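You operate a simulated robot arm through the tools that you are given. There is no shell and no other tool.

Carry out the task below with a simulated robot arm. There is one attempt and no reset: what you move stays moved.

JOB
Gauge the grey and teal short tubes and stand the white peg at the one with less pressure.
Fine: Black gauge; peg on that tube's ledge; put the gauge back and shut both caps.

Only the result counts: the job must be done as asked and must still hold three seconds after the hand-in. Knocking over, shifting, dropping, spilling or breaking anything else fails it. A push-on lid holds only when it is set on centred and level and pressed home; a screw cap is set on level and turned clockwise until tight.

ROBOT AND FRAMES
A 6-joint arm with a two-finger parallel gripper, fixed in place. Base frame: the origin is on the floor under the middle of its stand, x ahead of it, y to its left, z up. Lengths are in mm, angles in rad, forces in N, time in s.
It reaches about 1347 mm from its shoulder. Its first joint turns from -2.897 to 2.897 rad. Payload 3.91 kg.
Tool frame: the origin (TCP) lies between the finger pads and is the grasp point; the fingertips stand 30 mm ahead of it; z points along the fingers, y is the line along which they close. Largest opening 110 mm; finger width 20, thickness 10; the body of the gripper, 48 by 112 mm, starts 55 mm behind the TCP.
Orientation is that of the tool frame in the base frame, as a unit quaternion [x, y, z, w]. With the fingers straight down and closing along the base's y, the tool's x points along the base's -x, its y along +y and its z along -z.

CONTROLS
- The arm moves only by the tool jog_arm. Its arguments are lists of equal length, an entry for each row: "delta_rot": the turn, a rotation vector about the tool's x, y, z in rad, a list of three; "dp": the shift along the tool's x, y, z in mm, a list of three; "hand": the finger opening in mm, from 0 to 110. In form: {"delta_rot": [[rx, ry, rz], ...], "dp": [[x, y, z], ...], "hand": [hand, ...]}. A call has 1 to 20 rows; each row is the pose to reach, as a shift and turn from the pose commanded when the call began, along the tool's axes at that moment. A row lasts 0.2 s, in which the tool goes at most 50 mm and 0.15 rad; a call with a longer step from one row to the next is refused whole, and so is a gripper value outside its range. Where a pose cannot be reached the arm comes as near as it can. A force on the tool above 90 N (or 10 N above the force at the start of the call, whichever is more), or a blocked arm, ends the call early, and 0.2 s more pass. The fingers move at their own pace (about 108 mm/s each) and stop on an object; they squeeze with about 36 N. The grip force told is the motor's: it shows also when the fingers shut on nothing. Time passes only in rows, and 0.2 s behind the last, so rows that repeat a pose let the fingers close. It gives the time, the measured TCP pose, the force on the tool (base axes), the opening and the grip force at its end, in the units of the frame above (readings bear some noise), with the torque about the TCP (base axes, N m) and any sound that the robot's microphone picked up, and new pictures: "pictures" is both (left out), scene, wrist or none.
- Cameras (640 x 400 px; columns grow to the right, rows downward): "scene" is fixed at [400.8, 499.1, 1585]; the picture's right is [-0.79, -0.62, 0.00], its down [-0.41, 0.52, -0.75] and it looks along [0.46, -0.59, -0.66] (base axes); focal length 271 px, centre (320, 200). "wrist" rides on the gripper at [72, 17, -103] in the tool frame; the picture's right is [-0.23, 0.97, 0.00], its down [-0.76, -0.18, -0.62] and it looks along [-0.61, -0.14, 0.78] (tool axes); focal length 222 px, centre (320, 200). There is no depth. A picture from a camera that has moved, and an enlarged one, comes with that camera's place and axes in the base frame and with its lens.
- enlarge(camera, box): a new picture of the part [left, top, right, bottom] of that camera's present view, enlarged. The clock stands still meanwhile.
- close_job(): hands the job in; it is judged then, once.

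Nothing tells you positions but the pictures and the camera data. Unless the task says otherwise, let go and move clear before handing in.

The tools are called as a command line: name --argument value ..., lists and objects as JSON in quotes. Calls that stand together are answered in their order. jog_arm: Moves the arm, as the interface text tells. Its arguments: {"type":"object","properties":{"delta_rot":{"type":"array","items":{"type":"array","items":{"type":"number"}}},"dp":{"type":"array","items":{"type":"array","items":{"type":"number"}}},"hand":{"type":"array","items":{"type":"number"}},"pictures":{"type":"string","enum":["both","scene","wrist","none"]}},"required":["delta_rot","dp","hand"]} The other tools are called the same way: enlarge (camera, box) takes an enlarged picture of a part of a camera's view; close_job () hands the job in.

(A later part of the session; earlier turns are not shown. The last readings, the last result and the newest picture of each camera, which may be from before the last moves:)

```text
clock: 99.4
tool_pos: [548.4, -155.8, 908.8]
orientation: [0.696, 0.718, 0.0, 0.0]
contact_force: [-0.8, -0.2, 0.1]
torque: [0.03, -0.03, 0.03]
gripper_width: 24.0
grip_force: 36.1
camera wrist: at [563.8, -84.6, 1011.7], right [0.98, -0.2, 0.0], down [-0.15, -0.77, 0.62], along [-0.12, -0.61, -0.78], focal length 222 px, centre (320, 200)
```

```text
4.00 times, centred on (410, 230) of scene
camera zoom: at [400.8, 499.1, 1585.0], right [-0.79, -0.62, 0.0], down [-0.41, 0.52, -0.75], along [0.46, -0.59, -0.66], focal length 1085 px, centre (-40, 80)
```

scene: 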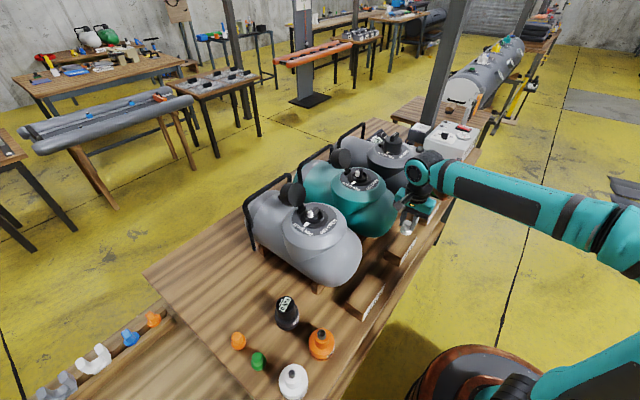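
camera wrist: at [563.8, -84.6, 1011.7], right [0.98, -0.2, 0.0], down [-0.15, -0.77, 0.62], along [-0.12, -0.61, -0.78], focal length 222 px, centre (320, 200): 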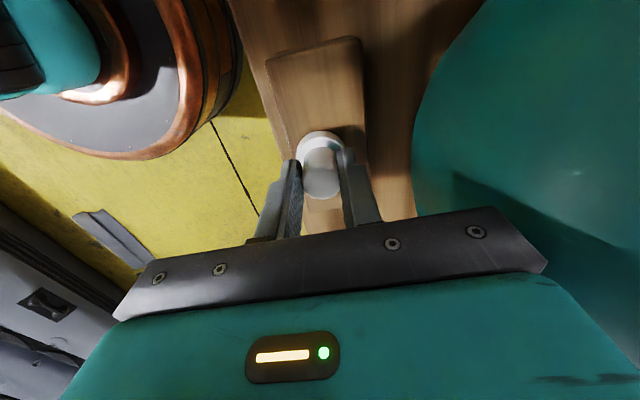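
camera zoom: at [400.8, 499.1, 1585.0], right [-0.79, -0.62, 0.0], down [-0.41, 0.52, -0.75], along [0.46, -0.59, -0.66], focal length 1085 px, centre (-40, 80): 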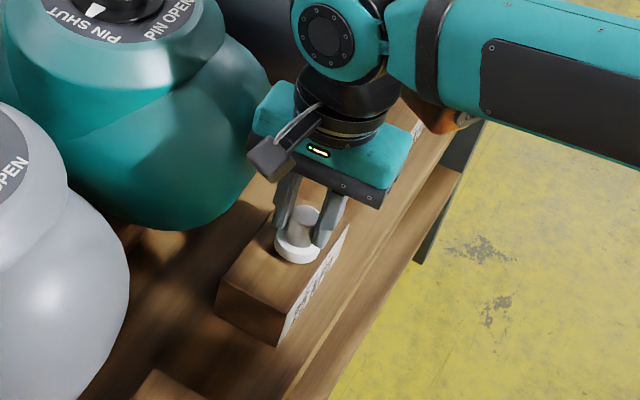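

Clear of the tube. I'll lower the last millimetres until the peg's foot touches the ledge.

jog_arm --delta_rot '[[0, 0, 0], [0, 0, 0], [0, 0, 0]]' --dp '[[0, 0, 2.5], [0, 0, 5], [0, 0, 5]]' --hand '[15, 15, 15]' --pictures "none"

jog_arm --delta_rot '[[0, 0, 0], [0, 0, 0], [0, 0, 0]]' --dp '[[0, 0, 1.5], [0, 0, 3], [0, 0, 3]]' --hand '[15, 15, 15]' --pictures "none"

enlarge --camera "scene" --box '[380, 210, 440, 270]'

```text
clock: 100.2
tool_pos: [549.0, -156.2, 903.7]
orientation: [0.696, 0.718, 0.001, 0.0]
contact_force: [-0.2, 0.2, -0.8]
torque: [0.02, -0.03, 0.01]
gripper_width: 23.6
grip_force: 35.9
```

```text
clock: 101.0
tool_pos: [549.0, -155.7, 902.3]
orientation: [0.695, 0.719, 0.0, 0.0]
contact_force: [-0.9, -1.5, 15.2]
torque: [-0.14, 0.15, 0.0]
gripper_width: 23.6
grip_force: 35.8
```

```text
6.67 times, centred on (410, 240) of scene
camera zoom: at [400.8, 499.1, 1585.0], right [-0.79, -0.62, 0.0], down [-0.41, 0.52, -0.75], along [0.46, -0.59, -0.66], focal length 1808 px, centre (-280, -67)
```

zoom: 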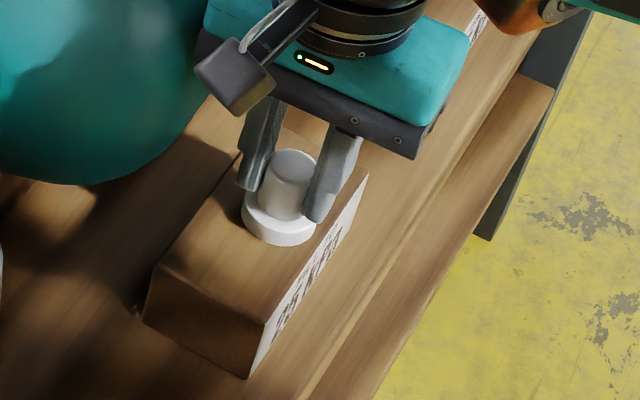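

The peg stands on teal's ledge. I'll relieve the load, open modestly and rise straight up.

jog_arm --delta_rot '[[0, 0, 0], [0, 0, 0], [0, 0, 0], [0, 0, 0], [0, 0, 0], [0, 0, 0], [0, 0, 0], [0, 0, 0]]' --dp '[[0, 0, -0.6], [0, 0, -0.6], [0, 0, -0.6], [0, 0, -0.6], [0, 0, -15], [0, 0, -50], [0, 0, -95], [0, 0, -140]]' --hand '[15, 35, 46, 46, 46, 46, 46, 46]' --pictures "both"

enlarge --camera "scene" --box '[370, 205, 450, 275]'

enlarge --camera "wrist" --box '[200, 20, 440, 220]'

```text
clock: 102.8
tool_pos: [549.0, -157.1, 1041.6]
orientation: [0.695, 0.719, 0.0, 0.0]
contact_force: [-0.7, 0.5, 0.9]
torque: [0.02, 0.03, 0.0]
gripper_width: 46.0
grip_force: 0.0
camera wrist: at [564.2, -84.5, 1144.9], right [0.98, -0.2, 0.0], down [-0.15, -0.77, 0.62], along [-0.12, -0.61, -0.78], focal length 222 px, centre (320, 200)
```

scene: 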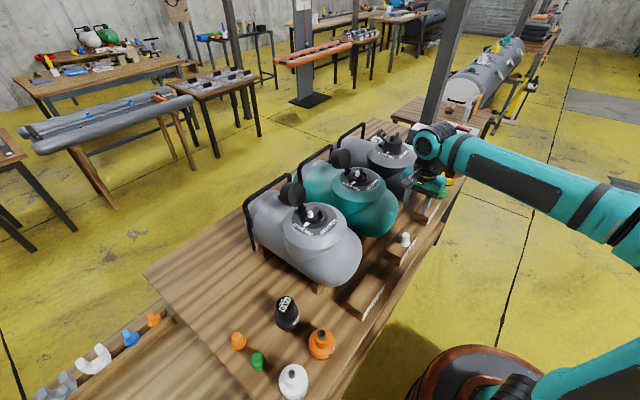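
wrist: 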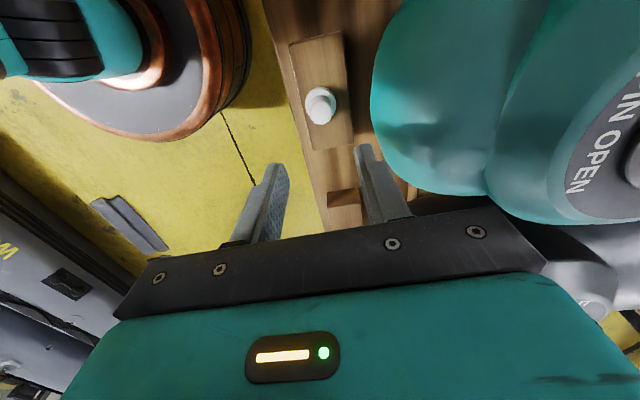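

```text
5.71 times, centred on (410, 240) of scene
camera zoom: at [400.8, 499.1, 1585.0], right [-0.79, -0.62, 0.0], down [-0.41, 0.52, -0.75], along [0.46, -0.59, -0.66], focal length 1550 px, centre (-194, -29)
```

zoom: 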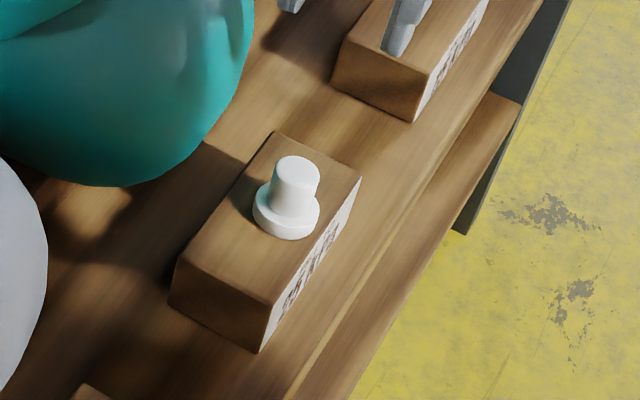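

```text
2.00 times, centred on (320, 120) of wrist
camera zoom: at [564.2, -84.5, 1144.9], right [0.98, -0.2, 0.0], down [-0.15, -0.77, 0.62], along [-0.12, -0.61, -0.78], focal length 444 px, centre (320, 360)
```

zoom: 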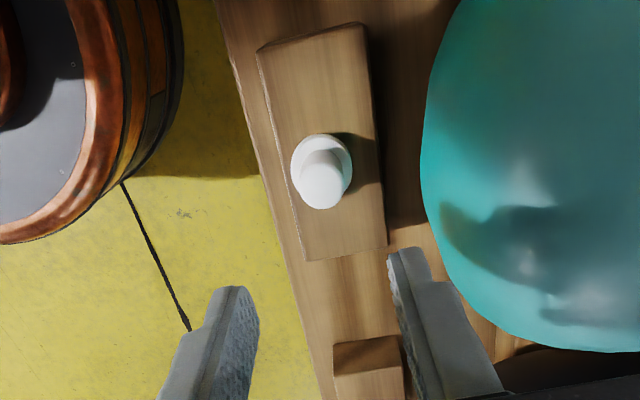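

The peg stands squarely on teal's ledge. Now for the caps: I'll zoom in on both caps and hinges from the scene camera.

enlarge --camera "scene" --box '[270, 170, 330, 220]'

enlarge --camera "scene" --box '[320, 135, 380, 190]'

enlarge --camera "scene" --box '[365, 110, 425, 165]'

```text
8.00 times, centred on (300, 195) of scene
camera zoom: at [400.8, 499.1, 1585.0], right [-0.79, -0.62, 0.0], down [-0.41, 0.52, -0.75], along [0.46, -0.59, -0.66], focal length 2170 px, centre (480, 240)
```

zoom: 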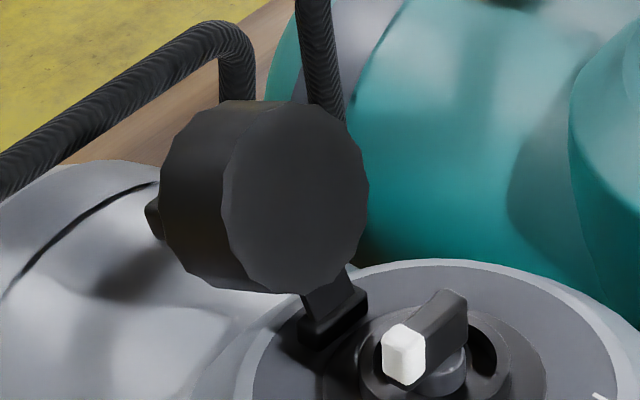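

```text
7.27 times, centred on (350, 162) of scene
camera zoom: at [400.8, 499.1, 1585.0], right [-0.79, -0.62, 0.0], down [-0.41, 0.52, -0.75], along [0.46, -0.59, -0.66], focal length 1973 px, centre (102, 473)
```

zoom: 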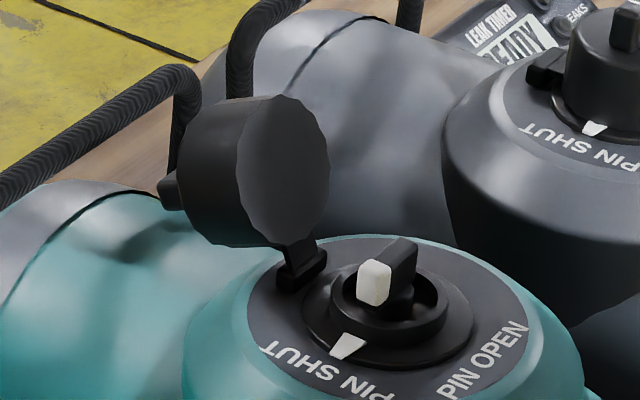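

```text
7.27 times, centred on (395, 138) of scene
camera zoom: at [400.8, 499.1, 1585.0], right [-0.79, -0.62, 0.0], down [-0.41, 0.52, -0.75], along [0.46, -0.59, -0.66], focal length 1973 px, centre (-226, 654)
```

zoom: 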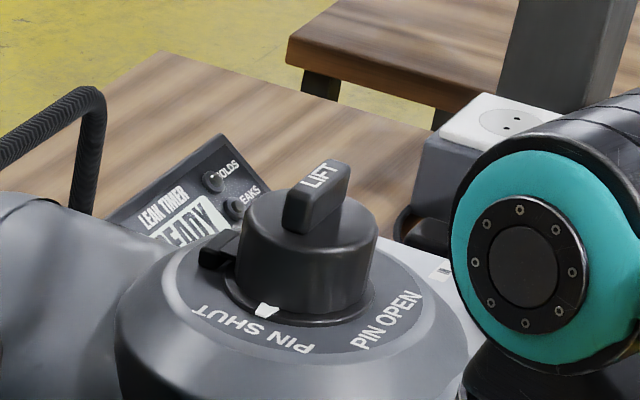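

The caps are deep cups leaning back about 19° past vertical, mouths toward the robot, LIFT tab at the back. I'll swing each over from behind with closed fingertips, then press down. First I return to zero yaw and height.

jog_arm --delta_rot '[[0, 0, 0], [0, 0, 0], [0, 0, -0.14], [0, 0, -0.28], [0, 0, -0.42], [0, 0, -0.56], [0, 0, -0.7], [0, 0, -0.84], [0, 0, -0.98], [0, 0, -1.12], [0, 0, -1.26], [0, 0, -1.4], [0, 0, -1.54], [0, 0, -1.54]]' --dp '[[0, 0, -45], [0, 0, -90], [0, 0, -120], [0, 0, -140], [0, 0, -140], [0, 0, -140], [0, 0, -140], [0, 0, -140], [0, 0, -140], [0, 0, -140], [0, 0, -140], [0, 0, -140], [0, 0, -140], [0, 0, -140]]' --hand '[46, 46, 46, 46, 46, 46, 46, 46, 46, 46, 46, 46, 46, 46]' --pictures "none"

jog_arm --delta_rot '[[0, 0, 0], [0, 0, 0], [0, 0, 0], [0, 0, 0], [0, 0, 0], [0, 0, 0], [0, 0, 0], [0, 0, 0], [0, 0, 0], [0, 0, 0]]' --dp '[[0, 48, 0], [0, 96, 0], [0, 144, 0], [0, 192, 0], [0, 240, 0], [-20, 284, 0], [-55, 315, 5], [-100, 335, 10], [-145, 345, 15], [-150, 345, 15]]' --hand '[46, 20, 0, 0, 0, 0, 0, 0, 0, 0]' --pictures "both"

```text
clock: 105.8
tool_pos: [549.5, -156.0, 1180.1]
orientation: [-0.001, 1.0, 0.0, 0.0]
contact_force: [0.6, 0.4, -0.4]
torque: [0.02, -0.03, 0.02]
gripper_width: 46.0
grip_force: 0.1
```

```text
clock: 108.0
tool_pos: [698.2, 188.4, 1165.8]
orientation: [-0.001, 1.0, 0.0, 0.0]
contact_force: [1.3, 0.6, 0.5]
torque: [0.01, -0.01, -0.06]
gripper_width: 0.3
grip_force: 36.3
camera wrist: at [626.5, 204.5, 1269.5], right [0.23, 0.97, 0.0], down [0.76, -0.18, 0.62], along [0.61, -0.14, -0.78], focal length 222 px, centre (320, 200)
```

scene: 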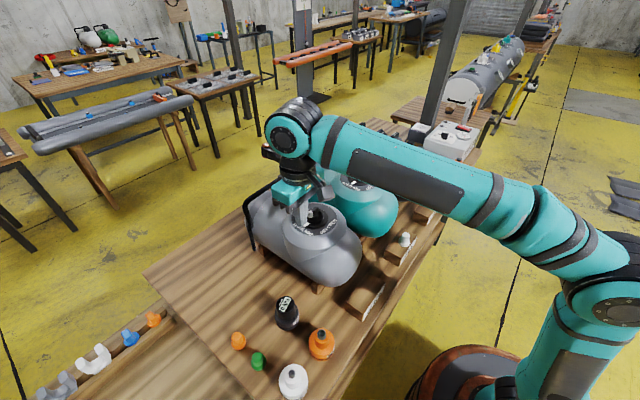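
wrist: 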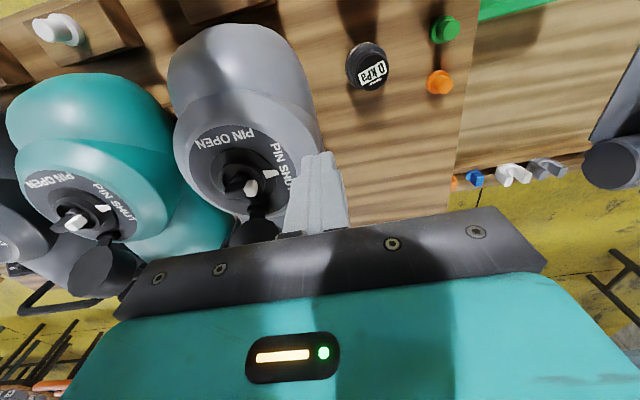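

jog_arm --delta_rot '[[0, 0, 0], [0, 0, 0], [0, 0, 0], [0, 0, 0], [0, 0, 0]]' --dp '[[-40, 2, 10], [-80, 4, 20], [-120, 6, 35], [-162, 6, 48], [-162, 6, 48]]' --hand '[0, 0, 0, 0, 0]' --pictures "both"

enlarge --camera "wrist" --box '[100, 80, 320, 260]'

enlarge --camera "scene" --box '[240, 150, 340, 240]'

```text
clock: 109.2
tool_pos: [860.2, 194.8, 1117.9]
orientation: [0.0, 1.0, 0.0, -0.001]
contact_force: [0.0, 1.1, -0.2]
torque: [0.03, -0.01, -0.03]
gripper_width: 0.1
grip_force: 36.2
camera wrist: at [788.4, 210.7, 1221.2], right [0.23, 0.97, 0.0], down [0.76, -0.18, 0.62], along [0.61, -0.14, -0.78], focal length 222 px, centre (320, 200)
```

scene: 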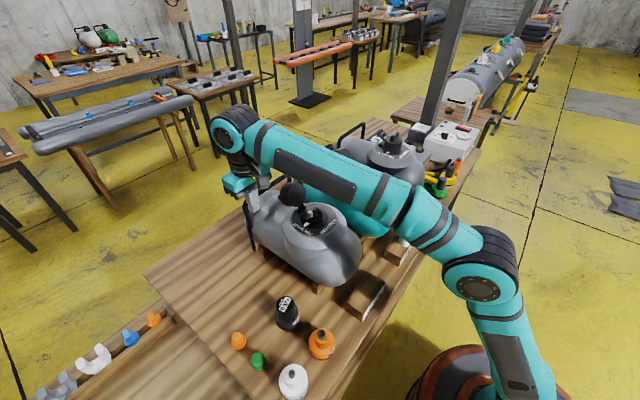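
wrist: 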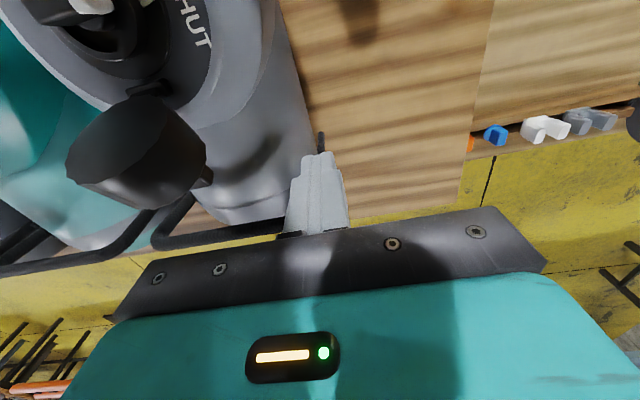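

```text
2.22 times, centred on (210, 170) of wrist
camera zoom: at [788.4, 210.7, 1221.2], right [0.23, 0.97, 0.0], down [0.76, -0.18, 0.62], along [0.61, -0.14, -0.78], focal length 494 px, centre (564, 267)
```

zoom: 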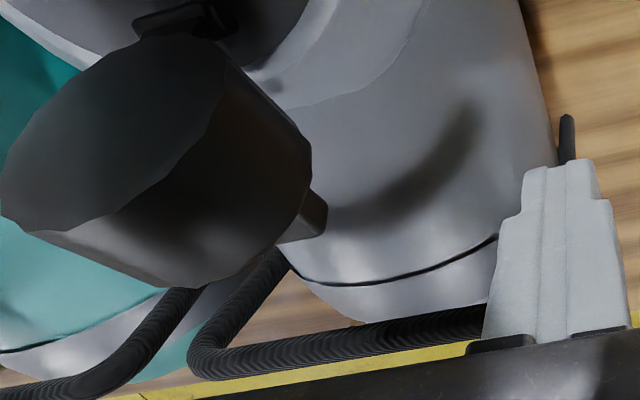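

```text
4.44 times, centred on (290, 195) of scene
camera zoom: at [400.8, 499.1, 1585.0], right [-0.79, -0.62, 0.0], down [-0.41, 0.52, -0.75], along [0.46, -0.59, -0.66], focal length 1206 px, centre (453, 222)
```

zoom: 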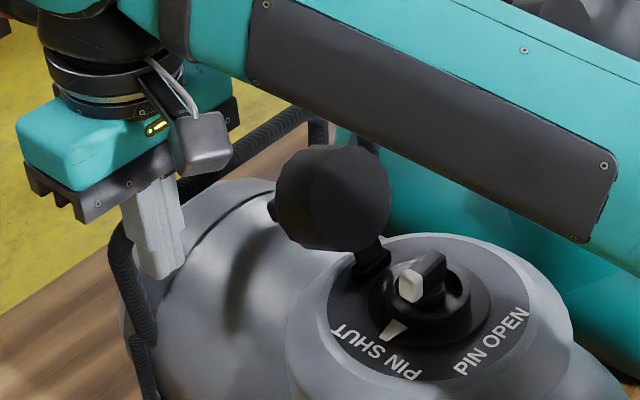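

The cap's upper back edge is near [858, 78, 1105] and its tab near z≈1060. I'll bring the closed fingertips in behind it from the side.

jog_arm --delta_rot '[[0, 0, 0], [0, 0, 0], [0, 0, 0], [0, 0, 0], [0, 0, 0]]' --dp '[[-15, -10, 0], [-23, -45, 0], [-23, -85, 2], [-23, -116, 3], [-23, -116, 3]]' --hand '[0, 0, 0, 0, 0]' --pictures "both"

enlarge --camera "wrist" --box '[220, 60, 420, 240]'

enlarge --camera "scene" --box '[250, 150, 340, 230]'

```text
clock: 110.4
tool_pos: [883.2, 77.9, 1115.8]
orientation: [0.0, 1.0, 0.0, 0.0]
contact_force: [0.2, -0.3, -0.6]
torque: [0.01, -0.03, -0.02]
gripper_width: 0.0
grip_force: 35.7
camera wrist: at [811.1, 95.2, 1218.6], right [0.23, 0.97, 0.0], down [0.76, -0.18, 0.62], along [0.61, -0.14, -0.78], focal length 222 px, centre (320, 200)
```

scene: 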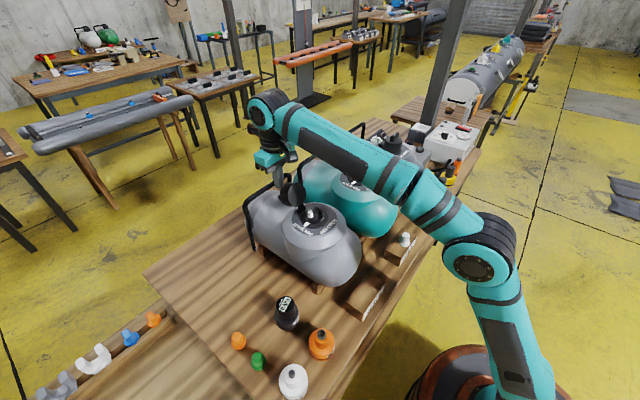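
wrist: 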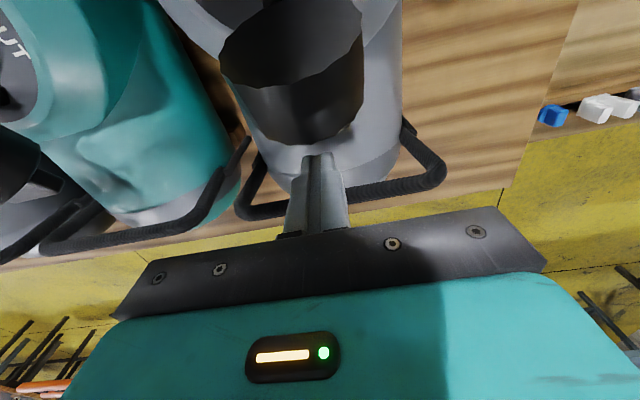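

```text
2.22 times, centred on (320, 150) of wrist
camera zoom: at [811.1, 95.2, 1218.6], right [0.23, 0.97, 0.0], down [0.76, -0.18, 0.62], along [0.61, -0.14, -0.78], focal length 494 px, centre (320, 311)
```

zoom: 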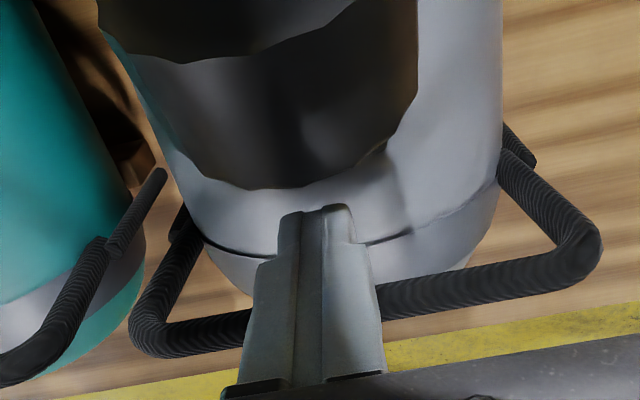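

```text
5.00 times, centred on (295, 190) of scene
camera zoom: at [400.8, 499.1, 1585.0], right [-0.79, -0.62, 0.0], down [-0.41, 0.52, -0.75], along [0.46, -0.59, -0.66], focal length 1356 px, centre (445, 250)
```

zoom: 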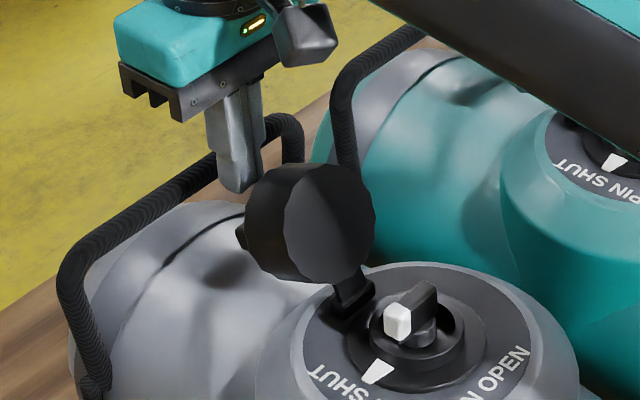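

The fingertips are right behind the cap. I'll push gently toward the valve while rising, and check how it moves.

jog_arm --delta_rot '[[0, 0, 0], [0, 0, 0], [0, 0, 0], [0, 0, 0], [0, 0, 0]]' --dp '[[8, -1, 0], [16, -1, 0], [24, -1, -3], [32, -1, -7], [32, -1, -7]]' --hand '[0, 0, 0, 0, 0]' --pictures "none"

enlarge --camera "wrist" --box '[220, 60, 420, 240]'

enlarge --camera "scene" --box '[250, 150, 340, 230]'

```text
clock: 111.6
tool_pos: [847.9, 77.5, 1128.3]
orientation: [0.0, 1.0, 0.001, 0.006]
contact_force: [10.5, -1.8, 19.2]
torque: [-0.23, 0.21, 0.01]
gripper_width: 0.2
grip_force: 35.6
stopped in row 5: the force on the tool passed its limit at 98 N (the readings are from after the stop); the commanded pose is now the measured one
```

```text
2.22 times, centred on (320, 150) of wrist
camera zoom: at [775.2, 93.6, 1231.2], right [0.23, 0.97, 0.0], down [0.75, -0.18, 0.63], along [0.62, -0.14, -0.78], focal length 494 px, centre (320, 311)
```

zoom: 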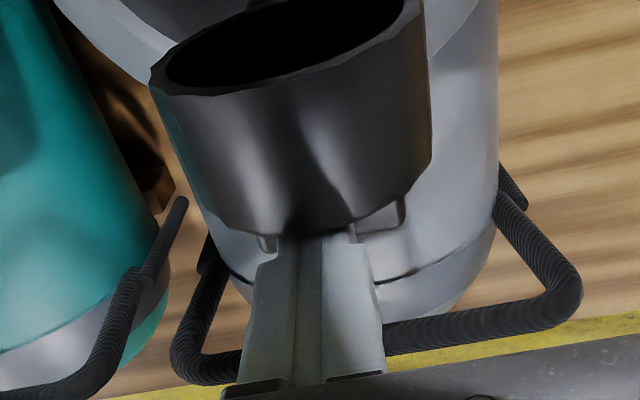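

```text
5.00 times, centred on (295, 190) of scene
camera zoom: at [400.8, 499.1, 1585.0], right [-0.79, -0.62, 0.0], down [-0.41, 0.52, -0.75], along [0.46, -0.59, -0.66], focal length 1356 px, centre (445, 250)
```

zoom: 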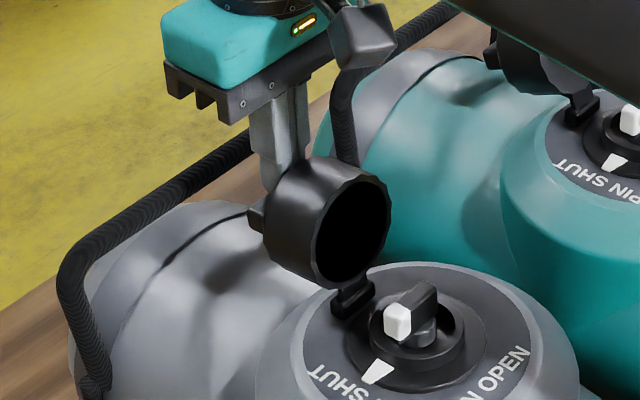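

The tab came up under the fingertips and stopped me. I'll rise so that only the upper rim is pushed, straighten the tiny tilt, and continue in a higher arc.

jog_arm --delta_rot '[[0, 0.006, 0], [0, 0.012, 0], [0, 0.012, 0], [0, 0.012, 0], [0, 0.012, 0], [0, 0.012, 0]]' --dp '[[0, 0, -6], [0, 0, -12], [6, 0, -16], [12, 0, -18], [20, 0, -20], [20, 0, -20]]' --hand '[0, 0, 0, 0, 0, 0]' --pictures "none"

enlarge --camera "wrist" --box '[220, 60, 420, 240]'

enlarge --camera "scene" --box '[250, 150, 340, 230]'

```text
clock: 113.0
tool_pos: [828.4, 77.8, 1146.6]
orientation: [0.0, 1.0, 0.0, -0.002]
contact_force: [-0.6, 0.0, 0.9]
torque: [0.03, -0.01, 0.01]
gripper_width: 0.0
grip_force: 36.1
```

```text
2.22 times, centred on (320, 150) of wrist
camera zoom: at [757.0, 94.3, 1250.3], right [0.23, 0.97, 0.0], down [0.76, -0.18, 0.62], along [0.6, -0.14, -0.78], focal length 494 px, centre (320, 311)
```

zoom: 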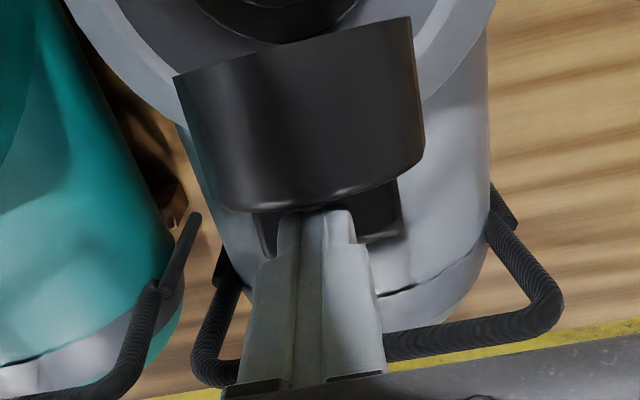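

```text
5.00 times, centred on (295, 190) of scene
camera zoom: at [400.8, 499.1, 1585.0], right [-0.79, -0.62, 0.0], down [-0.41, 0.52, -0.75], along [0.46, -0.59, -0.66], focal length 1356 px, centre (445, 250)
```

zoom: 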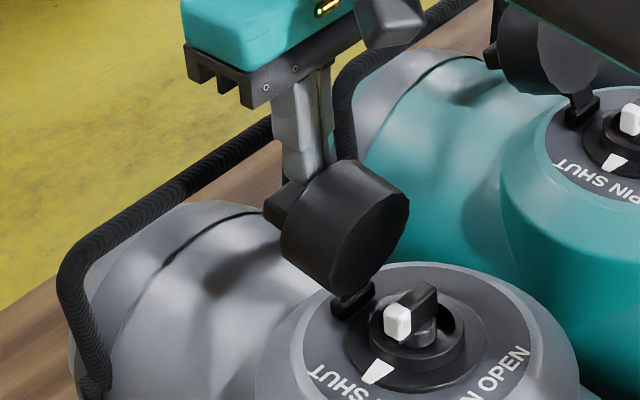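

It's swinging over smoothly. I'll continue past the top.

jog_arm --delta_rot '[[0, -0.004, 0], [0, -0.004, 0], [0, -0.004, 0], [0, -0.004, 0], [0, -0.004, 0]]' --dp '[[8, 0, -2], [16, 0, -3], [24, 0, -4], [32, 0, -4], [32, 0, -4]]' --hand '[0, 0, 0, 0, 0]' --pictures "none"

enlarge --camera "wrist" --box '[220, 60, 420, 240]'

enlarge --camera "scene" --box '[250, 150, 340, 230]'

```text
clock: 114.2
tool_pos: [796.4, 77.2, 1150.6]
orientation: [0.0, 1.0, 0.0, 0.0]
contact_force: [0.6, -0.1, 1.3]
torque: [-0.01, -0.02, 0.0]
gripper_width: 0.1
grip_force: 36.2
```

```text
2.22 times, centred on (320, 150) of wrist
camera zoom: at [725.0, 94.1, 1254.3], right [0.23, 0.97, 0.0], down [0.76, -0.18, 0.62], along [0.61, -0.14, -0.78], focal length 494 px, centre (320, 311)
```

zoom: 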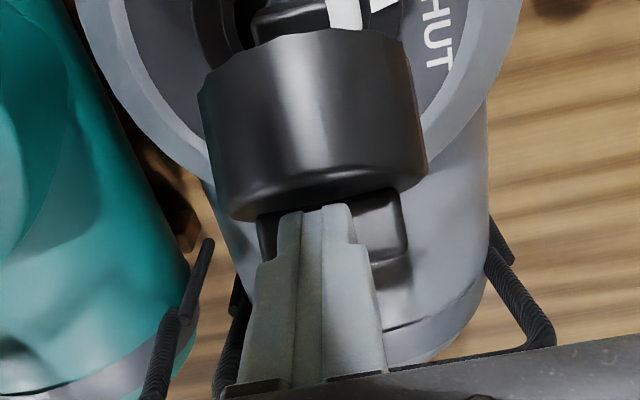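

```text
5.00 times, centred on (295, 190) of scene
camera zoom: at [400.8, 499.1, 1585.0], right [-0.79, -0.62, 0.0], down [-0.41, 0.52, -0.75], along [0.46, -0.59, -0.66], focal length 1356 px, centre (445, 250)
```

zoom: 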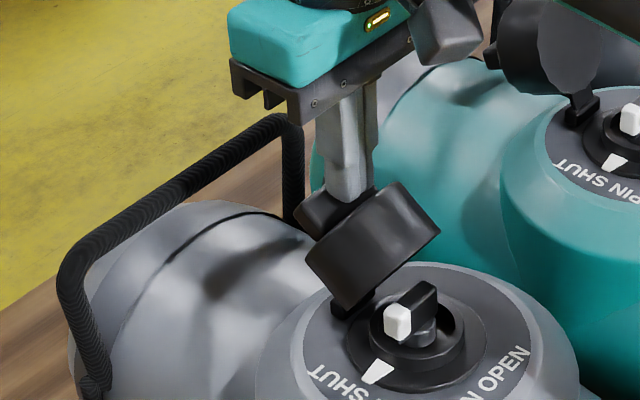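

jog_arm --delta_rot '[[0, 0, 0], [0, 0, 0], [0, 0, 0], [0, 0, 0], [0, 0, 0]]' --dp '[[8, 0, 0], [16, 0, 2], [24, 0, 6], [32, 0, 11], [32, 0, 11]]' --hand '[0, 0, 0, 0, 0]' --pictures "none"

enlarge --camera "wrist" --box '[220, 60, 420, 240]'

enlarge --camera "scene" --box '[250, 150, 340, 230]'

```text
clock: 115.4
tool_pos: [761.7, 76.3, 1143.7]
orientation: [0.0, 1.0, 0.0, 0.002]
contact_force: [-18.0, 0.1, 37.4]
torque: [-0.01, 0.37, 0.01]
gripper_width: 0.1
grip_force: 35.2
```

```text
2.22 times, centred on (320, 150) of wrist
camera zoom: at [689.7, 94.0, 1246.0], right [0.23, 0.97, 0.0], down [0.76, -0.18, 0.63], along [0.61, -0.14, -0.78], focal length 494 px, centre (320, 311)
```

zoom: 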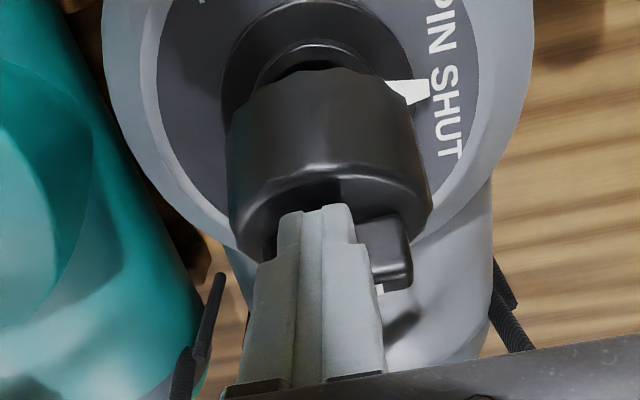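

```text
5.00 times, centred on (295, 190) of scene
camera zoom: at [400.8, 499.1, 1585.0], right [-0.79, -0.62, 0.0], down [-0.41, 0.52, -0.75], along [0.46, -0.59, -0.66], focal length 1356 px, centre (445, 250)
```

zoom: 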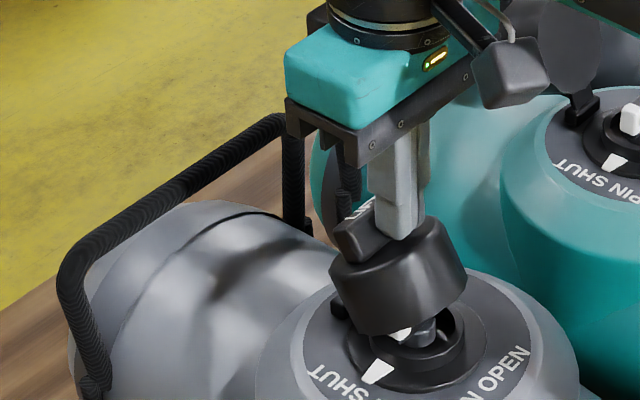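

The cap is nearly down but the fingertips are against the tab. I'll lift off and see how the cap rests.

jog_arm --delta_rot '[[0, 0, 0], [0, 0, 0], [0, 0, 0], [0, 0, 0]]' --dp '[[0, 0, -5], [0, 0, -12], [0, 0, -22], [0, 0, -22]]' --hand '[0, 0, 0, 0]' --pictures "none"

enlarge --camera "wrist" --box '[220, 40, 420, 240]'

enlarge --camera "scene" --box '[270, 150, 360, 240]'

```text
clock: 116.4
tool_pos: [765.8, 78.0, 1161.3]
orientation: [0.0, 1.0, 0.001, 0.001]
contact_force: [0.3, -0.4, 1.1]
torque: [-0.02, 0.0, -0.01]
gripper_width: 0.0
grip_force: 36.2
```

```text
2.00 times, centred on (320, 140) of wrist
camera zoom: at [693.4, 93.8, 1265.1], right [0.23, 0.97, 0.0], down [0.76, -0.18, 0.62], along [0.61, -0.14, -0.78], focal length 444 px, centre (320, 320)
```

zoom: 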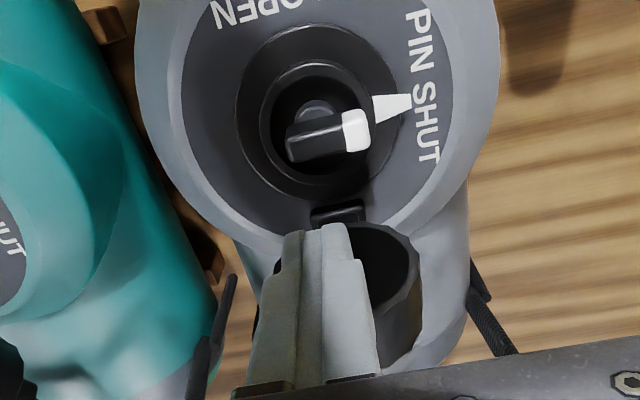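

```text
4.44 times, centred on (315, 195) of scene
camera zoom: at [400.8, 499.1, 1585.0], right [-0.79, -0.62, 0.0], down [-0.41, 0.52, -0.75], along [0.46, -0.59, -0.66], focal length 1206 px, centre (342, 222)
```

zoom: 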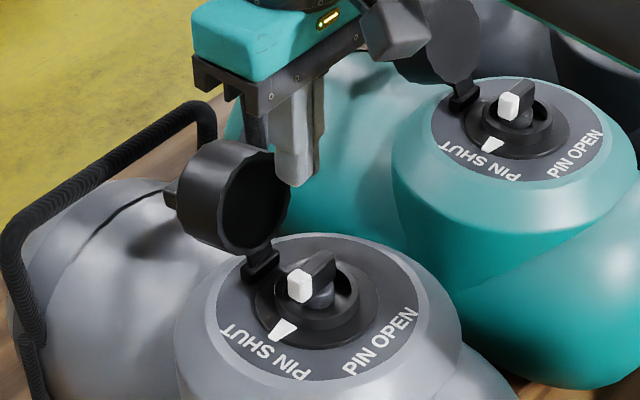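

The cap springs back open, so it must be pushed continuously until it snaps. I'll use the fingers opened to 52 mm as two prongs that straddle the LIFT tab, starting again from behind.

jog_arm --delta_rot '[[0, 0, 0], [0, 0, 0], [0, 0, 0], [0, 0, 0], [0, 0, 0], [0, 0, 0], [0, 0, 0], [0, 0, 0], [0, 0, 0], [0, 0, 0], [0, 0, 0]]' --dp '[[0, 40, 0], [0, 80, 5], [0, 114, 10], [-40, 114, 20], [-80, 114, 35], [-118, 114, 48], [-121, 112, 50], [-121, 75, 50], [-121, 35, 50], [-121, 0, 50], [-121, -0.5, 50]]' --hand '[52, 52, 52, 52, 52, 52, 52, 52, 52, 52, 52]' --pictures "wrist"

enlarge --camera "wrist" --box '[200, 40, 440, 240]'

enlarge --camera "scene" --box '[240, 140, 340, 230]'

```text
clock: 118.8
tool_pos: [885.5, 77.4, 1112.1]
orientation: [0.0, 1.0, 0.001, 0.001]
contact_force: [0.7, 0.3, 0.1]
torque: [0.01, -0.03, 0.01]
gripper_width: 52.2
grip_force: 0.0
camera wrist: at [814.3, 93.4, 1216.0], right [0.23, 0.97, 0.0], down [0.76, -0.18, 0.62], along [0.61, -0.14, -0.78], focal length 222 px, centre (320, 200)
```

wrist: 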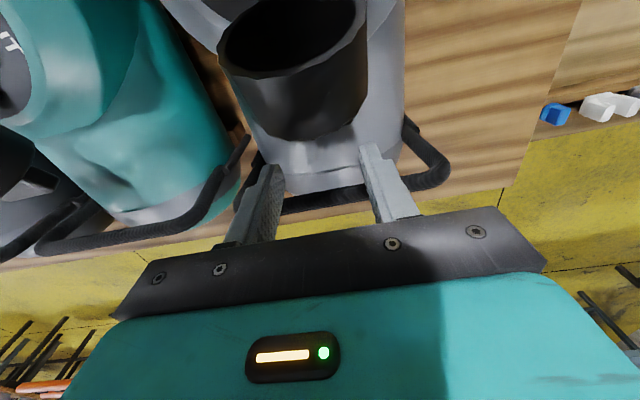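

```text
2.00 times, centred on (320, 140) of wrist
camera zoom: at [814.3, 93.4, 1216.0], right [0.23, 0.97, 0.0], down [0.76, -0.18, 0.62], along [0.61, -0.14, -0.78], focal length 444 px, centre (320, 320)
```

zoom: 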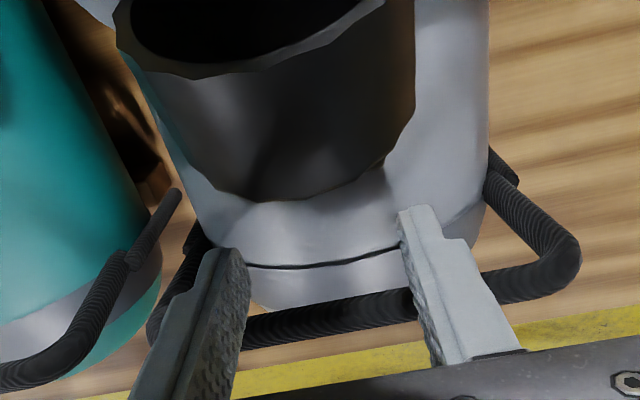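

```text
4.44 times, centred on (290, 185) of scene
camera zoom: at [400.8, 499.1, 1585.0], right [-0.79, -0.62, 0.0], down [-0.41, 0.52, -0.75], along [0.46, -0.59, -0.66], focal length 1206 px, centre (453, 267)
```

zoom: 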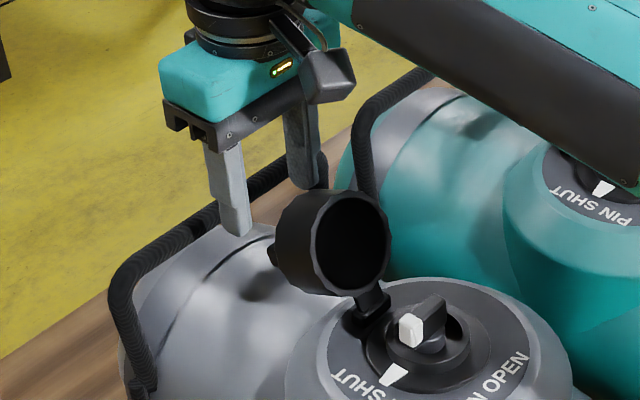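

Prongs are positioned either side of the tab. Now one continuous arc pushing the cap over and down.

jog_arm --delta_rot '[[0, 0, 0], [0, 0, 0], [0, 0, 0], [0, 0, 0], [0, 0, 0], [0, 0, 0], [0, 0, 0], [0, 0, 0], [0, 0, 0], [0, 0, 0], [0, 0, 0], [0, 0, 0], [0, 0, 0], [0, 0, 0], [0, 0, 0], [0, 0, 0], [0, 0, 0]]' --dp '[[15.5, 0.8, -1.9], [25.5, 0.8, -11.9], [35.5, 0.8, -21.9], [45.5, 0.8, -26.9], [55.5, 0.8, -30.9], [65.5, 0.8, -33.9], [75.5, 0.8, -34.9], [85.5, 0.8, -34.9], [95.5, 0.8, -34.9], [103.5, 0.8, -32.9], [111.5, 0.8, -29.9], [119.5, 0.8, -25.9], [126.5, 0.8, -21.9], [132.5, 0.8, -16.9], [136.5, 0.8, -12.9], [137.5, 0.8, -9.9], [137.5, 0.8, -9.9]]' --hand '[52, 52, 52, 52, 52, 52, 52, 52, 52, 52, 52, 52, 52, 52, 52, 52, 52]' --pictures "wrist"

enlarge --camera "wrist" --box '[200, 40, 440, 240]'

enlarge --camera "scene" --box '[270, 150, 360, 240]'

```text
clock: 122.4
tool_pos: [748.7, 77.6, 1121.7]
orientation: [0.001, 1.0, 0.0, 0.0]
contact_force: [-0.1, -0.1, -0.3]
torque: [0.02, 0.0, 0.01]
gripper_width: 52.1
grip_force: 0.0
camera wrist: at [676.3, 94.5, 1225.4], right [0.23, 0.97, 0.0], down [0.76, -0.18, 0.62], along [0.61, -0.14, -0.78], focal length 222 px, centre (320, 200)
```

wrist: 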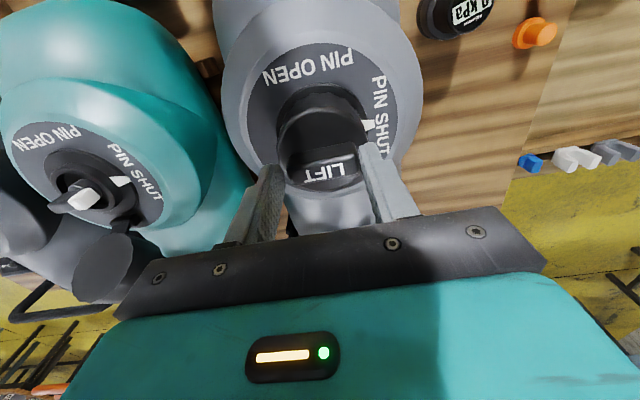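

```text
2.00 times, centred on (320, 140) of wrist
camera zoom: at [676.3, 94.5, 1225.4], right [0.23, 0.97, 0.0], down [0.76, -0.18, 0.62], along [0.61, -0.14, -0.78], focal length 444 px, centre (320, 320)
```

zoom: 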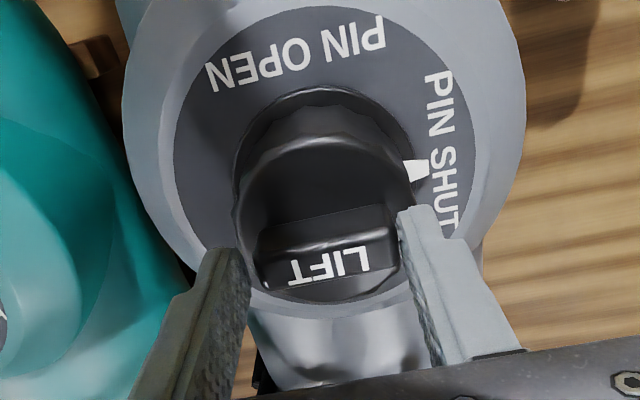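

```text
4.44 times, centred on (315, 195) of scene
camera zoom: at [400.8, 499.1, 1585.0], right [-0.79, -0.62, 0.0], down [-0.41, 0.52, -0.75], along [0.46, -0.59, -0.66], focal length 1206 px, centre (342, 222)
```

zoom: 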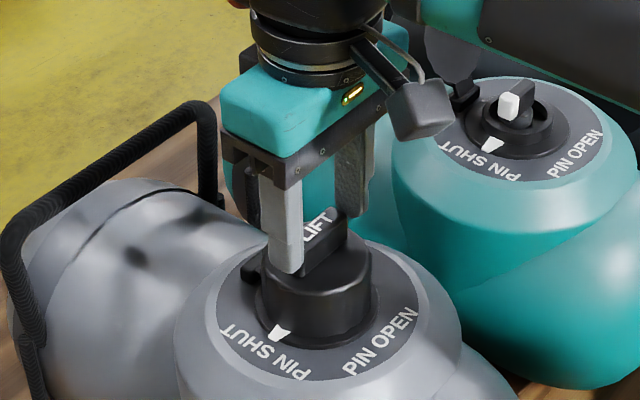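

The cap is now down over the valve. I'll press evenly on its top with both prongs to push it home.

jog_arm --delta_rot '[[0, 0, 0], [0, 0, 0], [0, 0, 0]]' --dp '[[-1, 1, 1.5], [-1, 1, 3], [-1, 1, 3]]' --hand '[52, 52, 52]' --pictures "none"

jog_arm --delta_rot '[[0, 0, 0], [0, 0, 0], [0, 0, 0]]' --dp '[[0, 0, 1.5], [0, 0, 3], [0, 0, 3]]' --hand '[52, 52, 52]' --pictures "none"

```text
clock: 123.2
tool_pos: [748.6, 80.1, 1119.8]
orientation: [0.0, 1.0, 0.001, 0.001]
contact_force: [0.0, -0.5, 0.4]
torque: [-0.02, 0.0, 0.0]
gripper_width: 51.9
grip_force: 0.1
```

```text
clock: 124.0
tool_pos: [749.9, 79.4, 1116.1]
orientation: [0.0, 1.0, 0.001, -0.001]
contact_force: [-0.5, 0.7, -0.1]
torque: [-0.02, 0.02, -0.02]
gripper_width: 52.0
grip_force: 0.0
```

jog_arm --delta_rot '[[0, 0, 0], [0, 0, 0], [0, 0, 0], [0, 0, 0]]' --dp '[[0, 0, 1], [0, 0, 2], [0, 0, 3], [0, 0, 3]]' --hand '[52, 52, 52, 52]' --pictures "none"

jog_arm --delta_rot '[[0, 0, 0], [0, 0, 0], [0, 0, 0], [0, 0, 0]]' --dp '[[0, 0, 1], [0, 0, 2], [0, 0, 3], [0, 0, 3]]' --hand '[52, 52, 52, 52]' --pictures "none"

enlarge --camera "scene" --box '[285, 170, 345, 230]'

```text
clock: 125.0
tool_pos: [749.0, 79.4, 1113.8]
orientation: [0.0, 1.0, 0.001, 0.0]
contact_force: [0.7, 0.6, -0.1]
torque: [-0.01, 0.02, 0.01]
gripper_width: 51.9
grip_force: 0.2
```

```text
clock: 126.0
tool_pos: [748.1, 79.2, 1109.8]
orientation: [0.0, 1.0, 0.002, 0.002]
contact_force: [8.0, 0.8, 18.7]
torque: [-0.53, -0.33, 0.23]
gripper_width: 52.2
grip_force: 0.0
```

```text
6.67 times, centred on (315, 200) of scene
camera zoom: at [400.8, 499.1, 1585.0], right [-0.79, -0.62, 0.0], down [-0.41, 0.52, -0.75], along [0.46, -0.59, -0.66], focal length 1808 px, centre (353, 200)
```

zoom: 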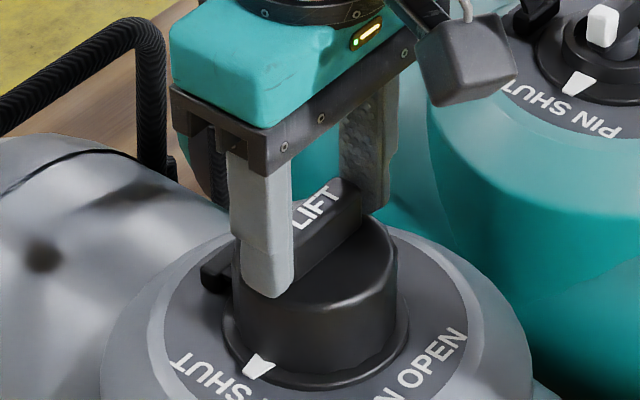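

The prongs only catch the cap's edges, so I'll lift, close the fingers and press centrally on the LIFT tab instead.

jog_arm --delta_rot '[[0, 0, 0], [0, 0, 0], [0, 0, 0], [0, 0, 0], [0, 0, 0], [0, 0, 0]]' --dp '[[0, 0, -12], [0, 0, -40], [-1.5, -0.8, -42], [-1.5, -0.8, -42], [-1.5, -0.8, -42], [-1.5, -0.8, -42]]' --hand '[52, 52, 20, 0, 0, 0]' --pictures "none"

enlarge --camera "wrist" --box '[200, 40, 440, 240]'

enlarge --camera "scene" --box '[280, 160, 350, 230]'

```text
clock: 127.4
tool_pos: [751.7, 78.2, 1153.2]
orientation: [0.0, 1.0, 0.001, 0.0]
contact_force: [0.1, -0.2, 0.4]
torque: [-0.03, 0.02, 0.01]
gripper_width: 0.2
grip_force: 35.7
```

```text
2.00 times, centred on (320, 140) of wrist
camera zoom: at [679.2, 94.6, 1255.8], right [0.23, 0.97, 0.0], down [0.76, -0.18, 0.62], along [0.61, -0.14, -0.78], focal length 444 px, centre (320, 320)
```

zoom: 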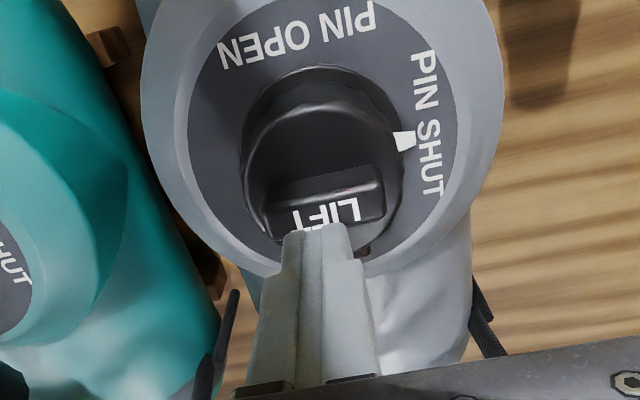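

```text
5.71 times, centred on (315, 195) of scene
camera zoom: at [400.8, 499.1, 1585.0], right [-0.79, -0.62, 0.0], down [-0.41, 0.52, -0.75], along [0.46, -0.59, -0.66], focal length 1550 px, centre (349, 229)
```

zoom: 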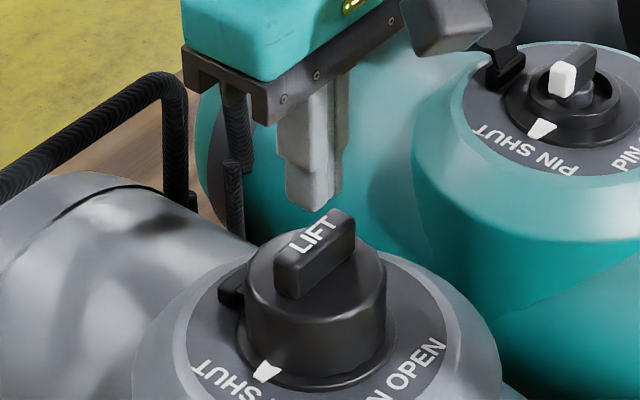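

The cap stays closed. I'll press down on the tab centre.

jog_arm --delta_rot '[[0, 0, 0], [0, 0, 0], [0, 0, 0], [0, 0, 0]]' --dp '[[0, 0.3, 8], [0, 0.3, 15], [0, 0.3, 19], [0, 0.3, 19]]' --hand '[0, 0, 0, 0]' --pictures "none"

jog_arm --delta_rot '[[0, 0, 0], [0, 0, 0], [0, 0, 0]]' --dp '[[0, 0, 2], [0, 0, 4], [0, 0, 4]]' --hand '[0, 0, 0]' --pictures "none"

```text
clock: 128.4
tool_pos: [751.8, 79.2, 1133.5]
orientation: [0.001, 1.0, 0.001, 0.0]
contact_force: [-0.3, 0.3, 0.1]
torque: [0.04, 0.0, 0.01]
gripper_width: 0.0
grip_force: 36.1
```

```text
clock: 129.2
tool_pos: [750.7, 78.4, 1131.7]
orientation: [0.0, 1.0, 0.001, 0.002]
contact_force: [17.6, 3.5, 44.8]
torque: [0.0, -0.9, 0.1]
gripper_width: 0.0
grip_force: 36.0
```

jog_arm --delta_rot '[[0, 0, 0], [0, 0, 0], [0, 0, 0]]' --dp '[[-0.6, 0, 0.5], [-1.0, 0, 1.0], [-1.0, 0, 1.0]]' --hand '[0, 0, 0]' --pictures "none"

enlarge --camera "scene" --box '[280, 160, 350, 230]'

```text
clock: 130.0
tool_pos: [749.3, 79.9, 1130.8]
orientation: [0.0, 1.0, 0.001, 0.003]
contact_force: [11.7, 3.5, 71.5]
torque: [-0.08, -0.72, 0.07]
gripper_width: 0.0
grip_force: 35.8
```

```text
5.71 times, centred on (315, 195) of scene
camera zoom: at [400.8, 499.1, 1585.0], right [-0.79, -0.62, 0.0], down [-0.41, 0.52, -0.75], along [0.46, -0.59, -0.66], focal length 1550 px, centre (349, 229)
```

zoom: 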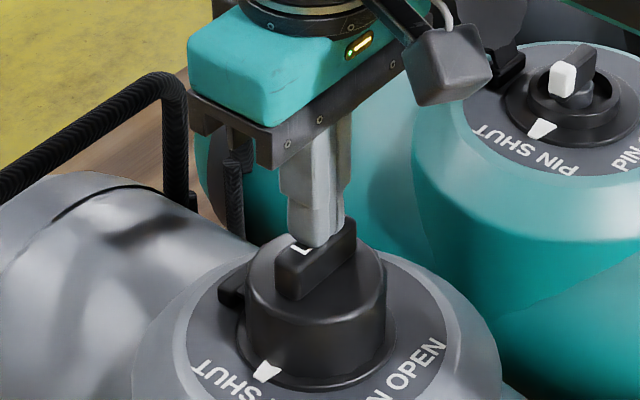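

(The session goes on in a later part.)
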